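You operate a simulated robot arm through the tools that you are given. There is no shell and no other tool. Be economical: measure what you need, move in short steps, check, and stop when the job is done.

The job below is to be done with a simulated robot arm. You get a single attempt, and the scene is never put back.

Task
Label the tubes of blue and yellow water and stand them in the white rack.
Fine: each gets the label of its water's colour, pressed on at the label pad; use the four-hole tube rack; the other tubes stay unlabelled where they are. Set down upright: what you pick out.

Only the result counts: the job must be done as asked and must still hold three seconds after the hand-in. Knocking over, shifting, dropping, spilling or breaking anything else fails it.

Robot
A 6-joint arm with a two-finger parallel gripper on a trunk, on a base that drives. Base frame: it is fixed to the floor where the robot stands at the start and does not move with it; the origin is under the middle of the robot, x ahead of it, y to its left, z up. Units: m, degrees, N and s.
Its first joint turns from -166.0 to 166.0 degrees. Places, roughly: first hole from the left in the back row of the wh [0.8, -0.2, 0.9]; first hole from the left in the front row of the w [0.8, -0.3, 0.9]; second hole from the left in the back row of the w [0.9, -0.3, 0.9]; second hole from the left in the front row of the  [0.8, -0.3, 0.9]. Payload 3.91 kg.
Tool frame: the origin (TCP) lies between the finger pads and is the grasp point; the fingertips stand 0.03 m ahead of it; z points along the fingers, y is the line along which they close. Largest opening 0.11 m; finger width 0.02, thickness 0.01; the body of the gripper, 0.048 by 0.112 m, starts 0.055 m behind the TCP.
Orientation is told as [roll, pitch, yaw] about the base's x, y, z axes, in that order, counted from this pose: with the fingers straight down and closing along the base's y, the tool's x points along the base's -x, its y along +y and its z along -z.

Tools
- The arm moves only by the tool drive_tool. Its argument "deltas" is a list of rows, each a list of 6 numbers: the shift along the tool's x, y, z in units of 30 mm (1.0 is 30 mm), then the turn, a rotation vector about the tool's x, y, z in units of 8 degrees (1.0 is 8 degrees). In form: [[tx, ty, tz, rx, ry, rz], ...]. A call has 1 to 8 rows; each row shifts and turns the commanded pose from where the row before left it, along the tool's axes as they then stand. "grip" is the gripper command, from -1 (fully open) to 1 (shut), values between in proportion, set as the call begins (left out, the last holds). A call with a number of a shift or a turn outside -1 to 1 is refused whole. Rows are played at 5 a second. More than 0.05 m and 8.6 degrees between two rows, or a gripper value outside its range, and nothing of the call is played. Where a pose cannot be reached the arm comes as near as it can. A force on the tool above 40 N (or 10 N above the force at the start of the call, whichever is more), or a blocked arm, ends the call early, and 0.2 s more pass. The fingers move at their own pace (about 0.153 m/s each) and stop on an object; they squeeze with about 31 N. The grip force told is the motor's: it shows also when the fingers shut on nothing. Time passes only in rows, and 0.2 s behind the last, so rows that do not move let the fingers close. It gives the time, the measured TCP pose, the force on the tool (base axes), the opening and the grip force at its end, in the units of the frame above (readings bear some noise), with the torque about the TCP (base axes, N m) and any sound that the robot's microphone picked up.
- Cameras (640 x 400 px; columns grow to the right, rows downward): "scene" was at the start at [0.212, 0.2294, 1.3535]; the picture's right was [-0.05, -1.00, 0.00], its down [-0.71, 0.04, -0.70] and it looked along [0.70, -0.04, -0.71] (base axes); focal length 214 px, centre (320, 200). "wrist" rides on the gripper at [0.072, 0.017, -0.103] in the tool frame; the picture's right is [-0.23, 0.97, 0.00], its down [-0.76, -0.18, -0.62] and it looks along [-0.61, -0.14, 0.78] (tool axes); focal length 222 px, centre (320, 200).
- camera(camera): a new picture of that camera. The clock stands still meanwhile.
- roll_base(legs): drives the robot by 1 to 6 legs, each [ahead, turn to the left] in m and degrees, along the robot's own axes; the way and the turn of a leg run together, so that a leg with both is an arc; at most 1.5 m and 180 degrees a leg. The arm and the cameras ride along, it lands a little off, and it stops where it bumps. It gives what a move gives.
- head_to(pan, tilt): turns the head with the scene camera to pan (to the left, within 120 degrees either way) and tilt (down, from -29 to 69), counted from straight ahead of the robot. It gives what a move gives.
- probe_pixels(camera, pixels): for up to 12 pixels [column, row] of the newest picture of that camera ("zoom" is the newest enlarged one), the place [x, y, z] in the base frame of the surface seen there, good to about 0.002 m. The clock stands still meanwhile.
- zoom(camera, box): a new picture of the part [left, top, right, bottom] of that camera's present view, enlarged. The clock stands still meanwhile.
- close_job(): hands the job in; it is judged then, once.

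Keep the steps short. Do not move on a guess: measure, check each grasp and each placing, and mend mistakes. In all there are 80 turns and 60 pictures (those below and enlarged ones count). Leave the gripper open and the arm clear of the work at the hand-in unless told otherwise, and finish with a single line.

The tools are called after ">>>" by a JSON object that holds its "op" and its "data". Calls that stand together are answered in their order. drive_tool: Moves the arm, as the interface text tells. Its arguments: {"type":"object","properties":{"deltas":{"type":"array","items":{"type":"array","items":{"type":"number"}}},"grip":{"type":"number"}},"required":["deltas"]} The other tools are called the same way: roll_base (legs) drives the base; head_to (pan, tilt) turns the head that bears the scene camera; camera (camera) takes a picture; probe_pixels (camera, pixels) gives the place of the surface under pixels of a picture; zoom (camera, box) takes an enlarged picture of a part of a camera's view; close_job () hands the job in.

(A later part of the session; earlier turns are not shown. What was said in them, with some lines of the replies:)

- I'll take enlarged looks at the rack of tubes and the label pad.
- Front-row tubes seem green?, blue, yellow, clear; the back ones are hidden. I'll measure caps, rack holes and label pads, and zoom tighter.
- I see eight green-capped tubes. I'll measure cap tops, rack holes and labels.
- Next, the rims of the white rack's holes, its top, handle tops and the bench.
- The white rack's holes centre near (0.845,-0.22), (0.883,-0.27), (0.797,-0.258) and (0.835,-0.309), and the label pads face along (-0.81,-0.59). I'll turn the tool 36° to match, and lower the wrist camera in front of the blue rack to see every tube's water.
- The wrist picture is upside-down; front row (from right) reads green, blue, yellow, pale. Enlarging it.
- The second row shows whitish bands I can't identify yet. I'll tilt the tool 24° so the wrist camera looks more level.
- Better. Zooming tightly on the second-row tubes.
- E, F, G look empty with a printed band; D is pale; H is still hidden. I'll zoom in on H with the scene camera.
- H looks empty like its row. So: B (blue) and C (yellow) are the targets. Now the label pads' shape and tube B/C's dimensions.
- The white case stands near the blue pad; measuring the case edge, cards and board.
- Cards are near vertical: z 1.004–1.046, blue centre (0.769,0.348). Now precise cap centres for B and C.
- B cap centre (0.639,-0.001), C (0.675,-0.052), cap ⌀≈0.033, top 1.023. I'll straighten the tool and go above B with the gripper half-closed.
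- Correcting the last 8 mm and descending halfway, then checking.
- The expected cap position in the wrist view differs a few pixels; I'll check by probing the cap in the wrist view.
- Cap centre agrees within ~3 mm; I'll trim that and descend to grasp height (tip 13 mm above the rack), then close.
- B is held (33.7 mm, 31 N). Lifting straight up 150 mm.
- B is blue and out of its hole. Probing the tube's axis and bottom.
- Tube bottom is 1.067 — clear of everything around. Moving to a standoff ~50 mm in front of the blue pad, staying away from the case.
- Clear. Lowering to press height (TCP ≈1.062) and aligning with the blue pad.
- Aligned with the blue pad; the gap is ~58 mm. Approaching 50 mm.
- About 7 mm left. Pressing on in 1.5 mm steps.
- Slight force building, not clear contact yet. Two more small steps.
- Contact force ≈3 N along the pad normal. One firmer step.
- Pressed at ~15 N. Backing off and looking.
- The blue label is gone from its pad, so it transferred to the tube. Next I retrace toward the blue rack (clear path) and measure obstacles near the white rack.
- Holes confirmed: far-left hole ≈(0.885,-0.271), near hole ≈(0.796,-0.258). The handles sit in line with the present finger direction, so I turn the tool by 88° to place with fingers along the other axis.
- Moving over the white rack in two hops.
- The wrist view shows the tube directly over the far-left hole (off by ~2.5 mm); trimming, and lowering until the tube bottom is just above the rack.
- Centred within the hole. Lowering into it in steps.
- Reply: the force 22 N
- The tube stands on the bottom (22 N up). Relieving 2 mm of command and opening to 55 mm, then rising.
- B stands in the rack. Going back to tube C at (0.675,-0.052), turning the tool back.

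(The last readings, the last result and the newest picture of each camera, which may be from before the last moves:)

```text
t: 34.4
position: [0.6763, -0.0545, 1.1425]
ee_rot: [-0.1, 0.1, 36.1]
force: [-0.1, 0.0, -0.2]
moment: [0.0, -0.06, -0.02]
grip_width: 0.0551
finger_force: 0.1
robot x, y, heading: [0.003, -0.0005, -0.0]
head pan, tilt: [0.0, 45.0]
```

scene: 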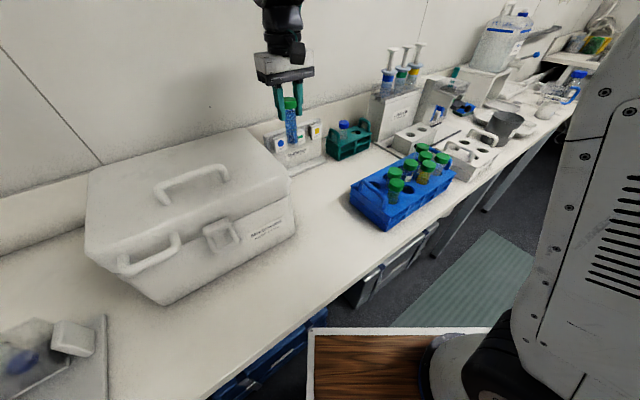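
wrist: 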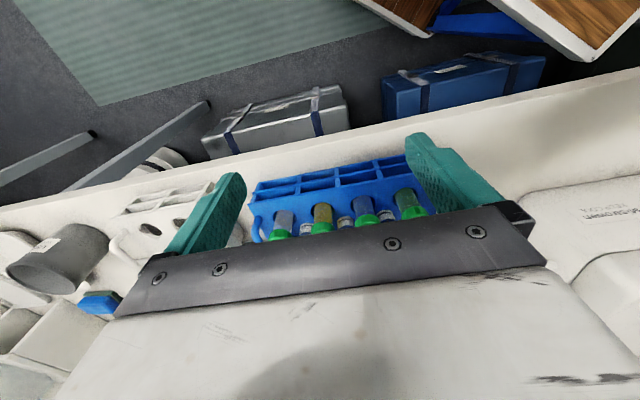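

Trimming and descending above C for a check.

>>> {"op": "drive_tool", "data": {"deltas": [[0.03, 0.08, 0.8, 0, 0, 0], [0, 0, 0.8, 0, 0, 0], [0, 0, 0.8, 0, 0, 0]]}}

>>> {"op": "zoom", "data": {"camera": "wrist", "box": [240, 110, 400, 210]}}

>>> {"op": "probe_pixels", "data": {"camera": "zoom", "pixels": [[320, 200], [320, 160], [320, 120], [270, 160], [370, 160]]}}

```text
t: 35.2
position: [0.673, -0.0523, 1.0724]
ee_rot: [0.1, 0.0, 36.1]
force: [-0.2, -0.4, -0.3]
moment: [-0.01, -0.02, 0.0]
grip_width: 0.0548
finger_force: 0.1
robot x, y, heading: [-0.0004, 0.0016, -0.2]
head pan, tilt: [0.0, 45.0]
```

```text
4.00 times, centred on (320, 160) of wrist
```

zoom: 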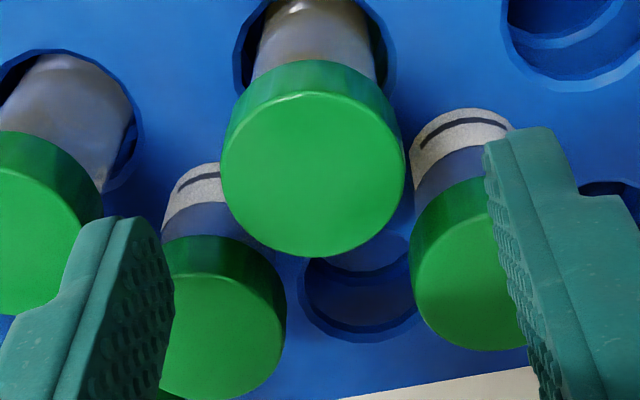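

```text
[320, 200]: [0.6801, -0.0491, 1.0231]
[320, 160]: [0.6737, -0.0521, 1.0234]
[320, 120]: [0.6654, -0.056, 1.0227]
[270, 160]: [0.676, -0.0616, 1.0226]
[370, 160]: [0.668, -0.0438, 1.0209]
```

C is centred within 2 mm. Trimming, descending, closing.

>>> {"op": "drive_tool", "data": {"deltas": [[-0.05, -0.05, 0.7, 0, 0, 0], [0, 0, 0.7, 0, 0, 0], [0, 0, 0.68, 0, 0, 0]]}}

>>> {"op": "drive_tool", "data": {"deltas": [[0, 0, 0, 0, 0, 0], [0, 0, 0, 0, 0, 0], [0, 0, 0, 0, 0, 0]], "grip": 1}}

>>> {"op": "drive_tool", "data": {"deltas": [[0, 0, -0.6, 0, 0, 0], [0, 0, -0.8, 0, 0, 0], [0, 0, -0.9, 0, 0, 0], [0, 0, -0.9, 0, 0, 0], [0, 0, -0.9, 0, 0, 0], [0, 0, -0.9, 0, 0, 0]]}}

>>> {"op": "camera", "data": {"camera": "scene"}}

```text
t: 36.0
position: [0.6745, -0.0536, 1.0089]
ee_rot: [0.1, 0.0, 35.9]
force: [-0.1, 0.6, 0.1]
moment: [-0.02, 0.01, -0.03]
grip_width: 0.055
finger_force: 0.1
robot x, y, heading: [0.0025, 0.0018, -0.3]
head pan, tilt: [0.0, 45.0]
```

```text
t: 36.8
position: [0.6751, -0.0531, 1.0101]
ee_rot: [0.0, 0.0, 36.0]
force: [0.7, 0.0, 0.3]
moment: [0.01, 0.01, 0.0]
grip_width: 0.0338
finger_force: 30.6
robot x, y, heading: [0.0024, 0.0001, 0.1]
head pan, tilt: [0.0, 45.0]
```

```text
t: 38.2
position: [0.6747, -0.0522, 1.1597]
ee_rot: [-0.1, 0.0, 36.0]
force: [0.2, -0.4, -0.2]
moment: [0.01, 0.02, -0.02]
grip_width: 0.0338
finger_force: 31.4
robot x, y, heading: [-0.0005, 0.0001, -0.0]
head pan, tilt: [0.0, 45.0]
```

```text
23 pictures are left
```

scene: 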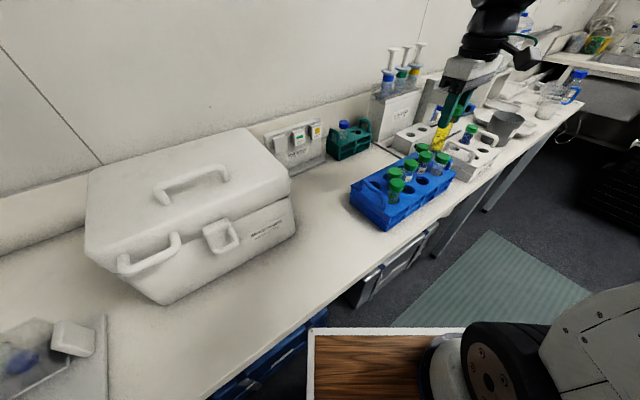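

Yellow tube C held. Checking the green rack's position near the yellow pad before moving there.

>>> {"op": "probe_pixels", "data": {"camera": "scene", "pixels": [[344, 124], [330, 133], [329, 145], [336, 158], [358, 120], [317, 132], [322, 150]]}}

>>> {"op": "drive_tool", "data": {"deltas": [[-1, 0.589, 0, 0, 0, 0], [-1, 0.589, 0, 0, 0, 0], [-1, 0.589, 0, 0, 0, 0], [-1, 0.589, 0, 0, 0, 0], [-1, 0.589, 0, 0, 0, 0], [-1, 0.589, 0, 0, 0, 0], [-1, 0.589, 0, 0, 0, 0]]}}

```text
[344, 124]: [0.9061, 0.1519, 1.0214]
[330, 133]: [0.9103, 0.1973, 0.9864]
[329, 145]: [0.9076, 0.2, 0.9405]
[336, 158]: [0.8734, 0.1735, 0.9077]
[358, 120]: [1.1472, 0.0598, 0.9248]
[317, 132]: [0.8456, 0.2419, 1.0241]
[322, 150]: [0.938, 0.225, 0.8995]
```

```text
t: 39.8
position: [0.7732, 0.1699, 1.1586]
ee_rot: [0.0, 0.0, 36.0]
force: [-0.5, -0.6, -0.5]
moment: [0.02, 0.01, 0.02]
grip_width: 0.0337
finger_force: 30.5
robot x, y, heading: [-0.0012, -0.0016, 0.0]
head pan, tilt: [0.0, 45.0]
```

Green rack is ≥45 mm clear of the fingers there. Aligning to the yellow pad and lowering.

>>> {"op": "drive_tool", "data": {"deltas": [[-0.9, 0.65, 0, 0, 0, 0], [0, 0, 0.8, 0, 0, 0], [0, 0, 0.8, 0, 0, 0], [0, 0, 0.8, 0, 0, 0], [0, 0, 0.85, 0, 0, 0]]}}

>>> {"op": "zoom", "data": {"camera": "scene", "box": [265, 80, 365, 170]}}

>>> {"op": "zoom", "data": {"camera": "wrist", "box": [200, 100, 440, 250]}}

```text
t: 41.0
position: [0.783, 0.2023, 1.062]
ee_rot: [0.0, 0.0, 35.9]
force: [-0.3, 0.7, -0.2]
moment: [0.02, -0.01, 0.0]
grip_width: 0.0336
finger_force: 30.4
robot x, y, heading: [0.005, 0.0002, 0.1]
head pan, tilt: [0.0, 45.0]
```

```text
4.44 times, centred on (315, 125) of scene
```

zoom: 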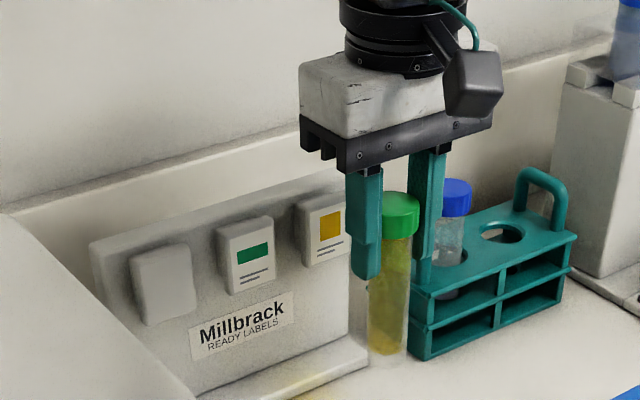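

```text
2.67 times, centred on (320, 175) of wrist
```

zoom: 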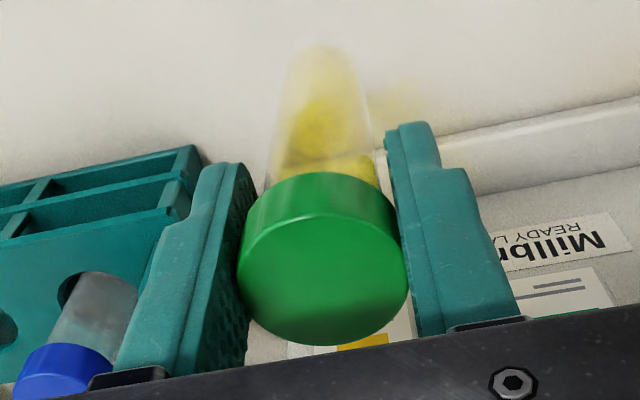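

Aligned (yellow square lies where the blue one did). Approaching 55 mm.

>>> {"op": "drive_tool", "data": {"deltas": [[-0.6, 0, 0, 0, 0, 0], [-0.6, 0, 0, 0, 0, 0], [-0.6, 0, 0, 0, 0, 0]]}}

>>> {"op": "drive_tool", "data": {"deltas": [[-0.05, 0, 0, 0, 0, 0], [-0.05, 0, 0, 0, 0, 0], [-0.05, 0, 0, 0, 0, 0], [-0.05, 0, 0, 0, 0, 0]]}}

```text
t: 41.8
position: [0.8267, 0.234, 1.0617]
ee_rot: [0.0, 0.0, 36.0]
force: [-0.4, 0.6, -0.7]
moment: [0.0, 0.0, 0.0]
grip_width: 0.0339
finger_force: 31.2
robot x, y, heading: [0.0005, -0.0007, 0.1]
head pan, tilt: [0.0, 45.0]
```

```text
t: 42.8
position: [0.832, 0.2362, 1.0614]
ee_rot: [0.0, 0.1, 36.1]
force: [-0.7, -0.9, -0.3]
moment: [0.01, 0.01, 0.03]
grip_width: 0.0338
finger_force: 31.0
robot x, y, heading: [-0.0017, -0.0006, -0.2]
head pan, tilt: [0.0, 45.0]
```

>>> {"op": "drive_tool", "data": {"deltas": [[-0.06, 0, 0, 0, 0, 0], [-0.06, 0, 0, 0, 0, 0], [-0.04, 0, 0, 0, 0, 0], [0, 0, 0, 0, 0, 0]]}}

```text
t: 43.8
position: [0.8349, 0.2393, 1.061]
ee_rot: [0.0, 0.0, 36.0]
force: [-2.4, -1.3, -1.5]
moment: [-0.02, 0.08, 0.02]
grip_width: 0.0335
finger_force: 31.1
robot x, y, heading: [0.0015, 0.0009, -0.1]
head pan, tilt: [0.0, 45.0]
```

Contact begins (~3 N). Pressing firmly as before.

>>> {"op": "drive_tool", "data": {"deltas": [[-0.07, 0, 0, 0, 0, 0], [-0.07, 0, 0, 0, 0, 0], [0, 0, 0, 0, 0, 0], [0, 0, 0, 0, 0, 0]]}}

```text
t: 44.8
position: [0.8378, 0.241, 1.0617]
ee_rot: [0.0, 0.1, 36.0]
force: [-12.1, -6.5, 0.3]
moment: [-0.19, 0.32, -0.01]
grip_width: 0.0336
finger_force: 30.9
robot x, y, heading: [0.0003, 0.0015, 0.1]
head pan, tilt: [0.0, 45.0]
```

Pressed at ~14 N. Backing off, lifting and looking at the pad.

>>> {"op": "drive_tool", "data": {"deltas": [[0.3, 0, 0, 0, 0, 0], [0.8, 0, 0, 0, 0, 0], [0.9, 0, 0, 0, 0, 0], [0.5, 0, -0.9, 0, 0, 0], [0, 0, -0.9, 0, 0, 0], [0, 0, -0.9, 0, 0, 0], [0, 0, -0.7, 0, 0, 0]]}}

>>> {"op": "zoom", "data": {"camera": "scene", "box": [255, 70, 355, 160]}}

```text
t: 46.4
position: [0.7775, 0.1985, 1.1632]
ee_rot: [0.1, 0.0, 36.0]
force: [-0.2, 0.4, 0.0]
moment: [0.0, 0.01, 0.01]
grip_width: 0.0335
finger_force: 31.2
robot x, y, heading: [-0.0018, -0.0011, -0.2]
head pan, tilt: [0.0, 45.0]
```

```text
4.44 times, centred on (305, 115) of scene
```

zoom: 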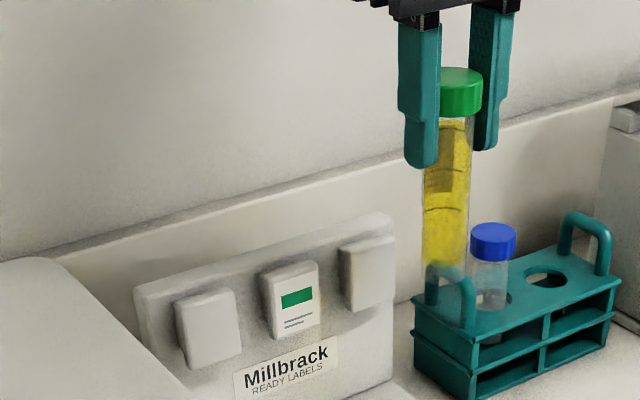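

Yellow label transferred too. Retracing, turning the tool 88°, and heading to the near hole (0.796,-0.258).

>>> {"op": "drive_tool", "data": {"deltas": [[0.99, -0.55, 0, 0, 0, 0], [0.99, -0.55, 0, 0, 0, 0], [0.99, -0.55, 0, 0, 0, 0], [0.99, -0.55, 0, 0, 0, 0], [0.99, -0.55, 0, 0, 0, 0]]}}

>>> {"op": "drive_tool", "data": {"deltas": [[0, 0, 0, 0, 0, 1], [0, 0, 0, 0, 0, 1], [0, 0, 0, 0, 0, 1], [0, 0, 0, 0, 0, 1], [0, 0, 0, 0, 0, 1], [0, 0, 0, 0, 0, 1], [0, 0, 0, 0, 0, 1], [0, 0, 0, 0, 0, 1]]}}

>>> {"op": "drive_tool", "data": {"deltas": [[0, 0, 0, 0, 0, 1], [0, 0, 0, 0, 0, 1], [0, 0, 0, 0, 0, 1]]}}

```text
t: 47.6
position: [0.7078, 0.0438, 1.1653]
ee_rot: [0.0, 0.1, 35.9]
force: [0.1, -0.2, -0.7]
moment: [0.0, -0.01, -0.01]
grip_width: 0.0337
finger_force: 31.0
robot x, y, heading: [-0.0031, -0.0014, 0.1]
head pan, tilt: [0.0, 45.0]
```

```text
t: 49.4
position: [0.7069, 0.0446, 1.1644]
ee_rot: [0.0, 0.0, -28.0]
force: [0.1, 0.3, -0.5]
moment: [0.03, 0.02, 0.0]
grip_width: 0.0337
finger_force: 31.1
robot x, y, heading: [0.0013, 0.0007, 0.0]
head pan, tilt: [0.0, 45.0]
```

```text
t: 50.2
position: [0.7069, 0.0441, 1.1643]
ee_rot: [0.0, 0.0, -52.1]
force: [0.1, -0.1, -1.3]
moment: [-0.02, 0.02, 0.04]
grip_width: 0.034
finger_force: 30.9
robot x, y, heading: [-0.0011, -0.001, 0.1]
head pan, tilt: [0.0, 45.0]
```

>>> {"op": "drive_tool", "data": {"deltas": [[-0.976, -0.386, 0, 0, 0, 0], [-0.976, -0.386, 0, 0, 0, 0], [-0.976, -0.386, 0, 0, 0, 0], [-0.976, -0.386, 0, 0, 0, 0], [-0.976, -0.386, 0, 0, 0, 0], [-0.976, -0.386, 0, 0, 0, 0], [-0.976, -0.386, 0, 0, 0, 0], [-0.976, -0.386, 0, 0, 0, 0]]}}

>>> {"op": "drive_tool", "data": {"deltas": [[-0.976, -0.386, 0, 0, 0, 0], [-0.976, -0.386, 0, 0, 0, 0], [0, 0, 0, 0, 0, 0]]}}

>>> {"op": "zoom", "data": {"camera": "wrist", "box": [200, 60, 440, 210]}}

```text
t: 52.0
position: [0.7785, -0.1985, 1.1653]
ee_rot: [-0.1, -0.1, -52.0]
force: [-0.1, 0.2, -1.0]
moment: [0.0, 0.01, 0.0]
grip_width: 0.0339
finger_force: 30.4
robot x, y, heading: [-0.0005, -0.0005, -0.1]
head pan, tilt: [0.0, 45.0]
```

```text
t: 52.8
position: [0.7961, -0.259, 1.1634]
ee_rot: [0.0, 0.0, -52.0]
force: [0.8, -0.2, -0.4]
moment: [0.03, 0.02, 0.0]
grip_width: 0.0337
finger_force: 31.2
robot x, y, heading: [0.0007, 0.0029, -0.3]
head pan, tilt: [0.0, 45.0]
```

```text
2.67 times, centred on (320, 135) of wrist
```

zoom: 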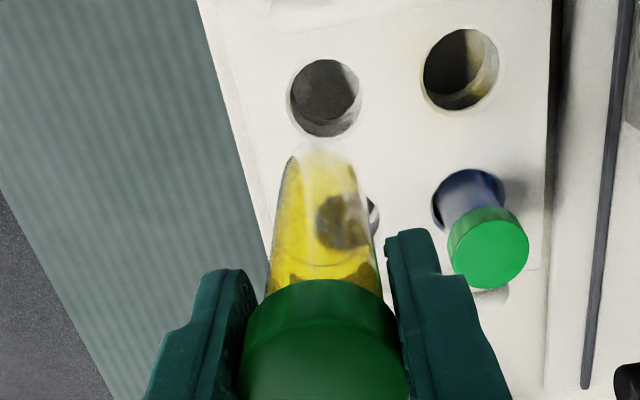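

Same alignment as before over the near hole. Same trim, lower.

>>> {"op": "drive_tool", "data": {"deltas": [[0, 0.08, 0.7, 0, 0, 0], [0, 0, 0.8, 0, 0, 0], [0, 0, 0.8, 0, 0, 0], [0, 0, 0.7, 0, 0, 0]]}}

>>> {"op": "zoom", "data": {"camera": "wrist", "box": [220, 60, 420, 185]}}

>>> {"op": "zoom", "data": {"camera": "scene", "box": [410, 90, 490, 170]}}

```text
t: 53.8
position: [0.7989, -0.2563, 1.0735]
ee_rot: [0.0, 0.0, -52.0]
force: [-0.2, 0.8, 0.2]
moment: [0.0, 0.03, 0.04]
grip_width: 0.0338
finger_force: 30.6
robot x, y, heading: [-0.0024, 0.0005, 0.0]
head pan, tilt: [0.0, 45.0]
```

```text
3.20 times, centred on (320, 122) of wrist
```

zoom: 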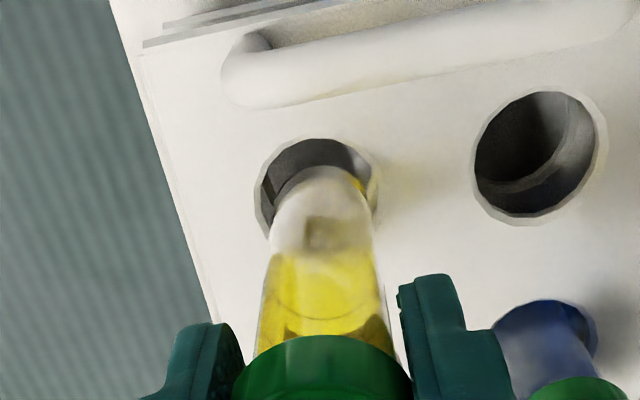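

```text
5.00 times, centred on (450, 130) of scene
```

zoom: 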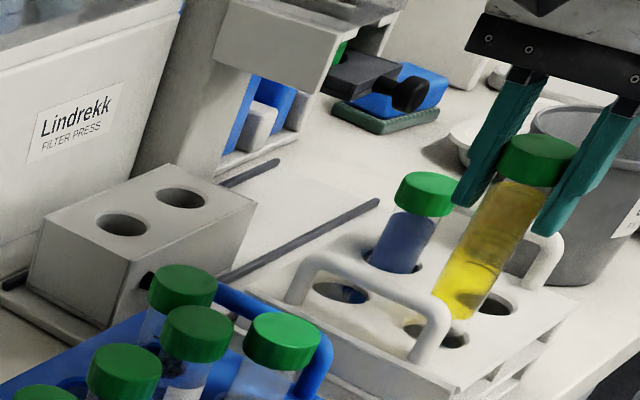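

Centred within ~1 mm. Lowering into the hole.

>>> {"op": "drive_tool", "data": {"deltas": [[0, -0.04, 0.5, 0, 0, 0], [0, 0, 0.5, 0, 0, 0], [0, 0, 0.5, 0, 0, 0], [0, 0, 0.5, 0, 0, 0]]}}

>>> {"op": "drive_tool", "data": {"deltas": [[0, 0, 0.08, 0, 0, 0], [0, 0, 0.05, 0, 0, 0], [0, 0, 0.04, 0, 0, 0]]}}

```text
t: 54.8
position: [0.7958, -0.2573, 1.0153]
ee_rot: [0.0, 0.0, -52.0]
force: [0.7, 0.1, 0.2]
moment: [-0.02, -0.01, 0.01]
grip_width: 0.0336
finger_force: 31.0
robot x, y, heading: [0.0032, 0.0006, 0.1]
head pan, tilt: [0.0, 45.0]
```

```text
t: 55.6
position: [0.7958, -0.2579, 1.0099]
ee_rot: [-0.1, -0.1, -52.0]
force: [-0.5, -0.2, 0.8]
moment: [-0.02, -0.02, 0.0]
grip_width: 0.0335
finger_force: 30.8
robot x, y, heading: [-0.001, -0.0006, 0.1]
head pan, tilt: [0.0, 45.0]
```

>>> {"op": "drive_tool", "data": {"deltas": [[0, 0, 0.04, 0, 0, 0], [0, 0, 0, 0, 0, 0]]}}

```text
t: 56.2
position: [0.7968, -0.2573, 1.0097]
ee_rot: [0.1, -0.1, -52.0]
force: [-2.2, 0.5, 13.0]
moment: [0.02, 0.11, -0.02]
grip_width: 0.0336
finger_force: 30.8
robot x, y, heading: [0.0016, 0.003, 0.2]
head pan, tilt: [0.0, 45.0]
```

Seated (13 N). Releasing to 55 mm and rising.

>>> {"op": "drive_tool", "data": {"deltas": [[0, 0, -0.03, 0, 0, 0], [0, 0, 0, 0, 0, 0], [0, 0, 0, 0, 0, 0], [0, 0, -0.5, 0, 0, 0], [0, 0, -1, 0, 0, 0], [0, 0, -1, 0, 0, 0], [0, 0, -1, 0, 0, 0], [0, 0, -1, 0, 0, 0]], "grip": 0}}

>>> {"op": "drive_tool", "data": {"deltas": [[0.9, 0, -0.9, 0, 0, 0], [0.9, 0, -0.9, 0, 0, 0], [0.9, 0, -0.9, 0, 0, 0], [0.9, -0.5, -0.9, 0, 0, 0], [0.9, -0.5, 0, 0, 0, 0]], "grip": -1}}

>>> {"op": "zoom", "data": {"camera": "scene", "box": [380, 90, 500, 190]}}

>>> {"op": "camera", "data": {"camera": "scene"}}

```text
t: 58.0
position: [0.797, -0.2573, 1.1434]
ee_rot: [0.1, 0.0, -51.9]
force: [0.4, 0.0, -0.5]
moment: [0.01, 0.03, 0.01]
grip_width: 0.055
finger_force: 0.1
robot x, y, heading: [-0.0017, 0.0003, -0.3]
head pan, tilt: [0.0, 45.0]
```

```text
t: 59.2
position: [0.6904, -0.169, 1.2514]
ee_rot: [0.1, 0.0, -51.9]
force: [0.1, 0.5, -0.2]
moment: [0.02, 0.02, -0.05]
grip_width: 0.1101
finger_force: 0.0
robot x, y, heading: [0.0023, 0.0006, -0.1]
head pan, tilt: [0.0, 45.0]
```

```text
4.00 times, centred on (440, 140) of scene
```

zoom: 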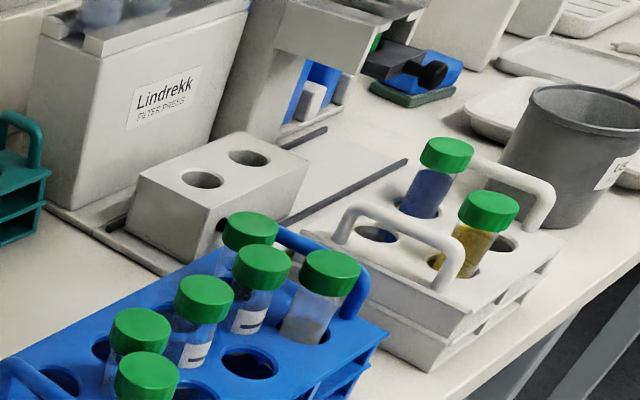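

```text
15 pictures are left
```

scene: 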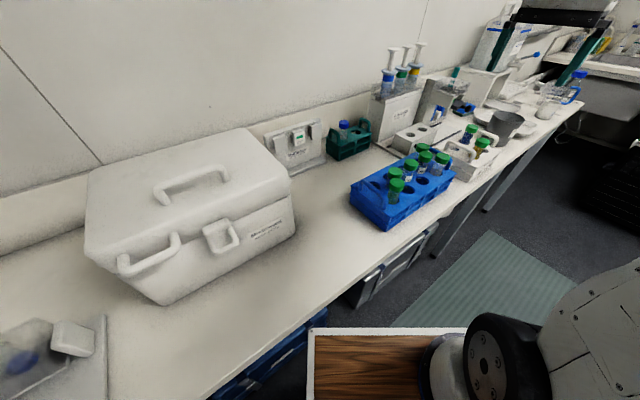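

Both tubes stand upright. Now the second-row tubes are exposed; confirming that none of them holds blue or yellow water.

>>> {"op": "zoom", "data": {"camera": "scene", "box": [380, 138, 440, 188]}}

```text
8.00 times, centred on (410, 163) of scene
```

zoom: 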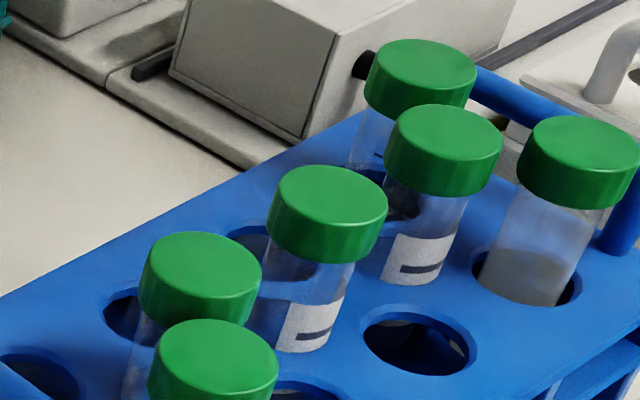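

E–H are empty taped tubes, D is grey or clear and A is green. Nothing else is out of place, the gripper is open and the arm is clear, so I'm handing in.

>>> {"op": "close_job", "data": {}}

```text
The job is handed in.
```

The blue-water and yellow-water tubes were each pressed on their own colour's label pad and now stand upright in the white four-hole rack. Both pads gave up their labels, though I could not see the labels on the tubes themselves. The job is handed in.
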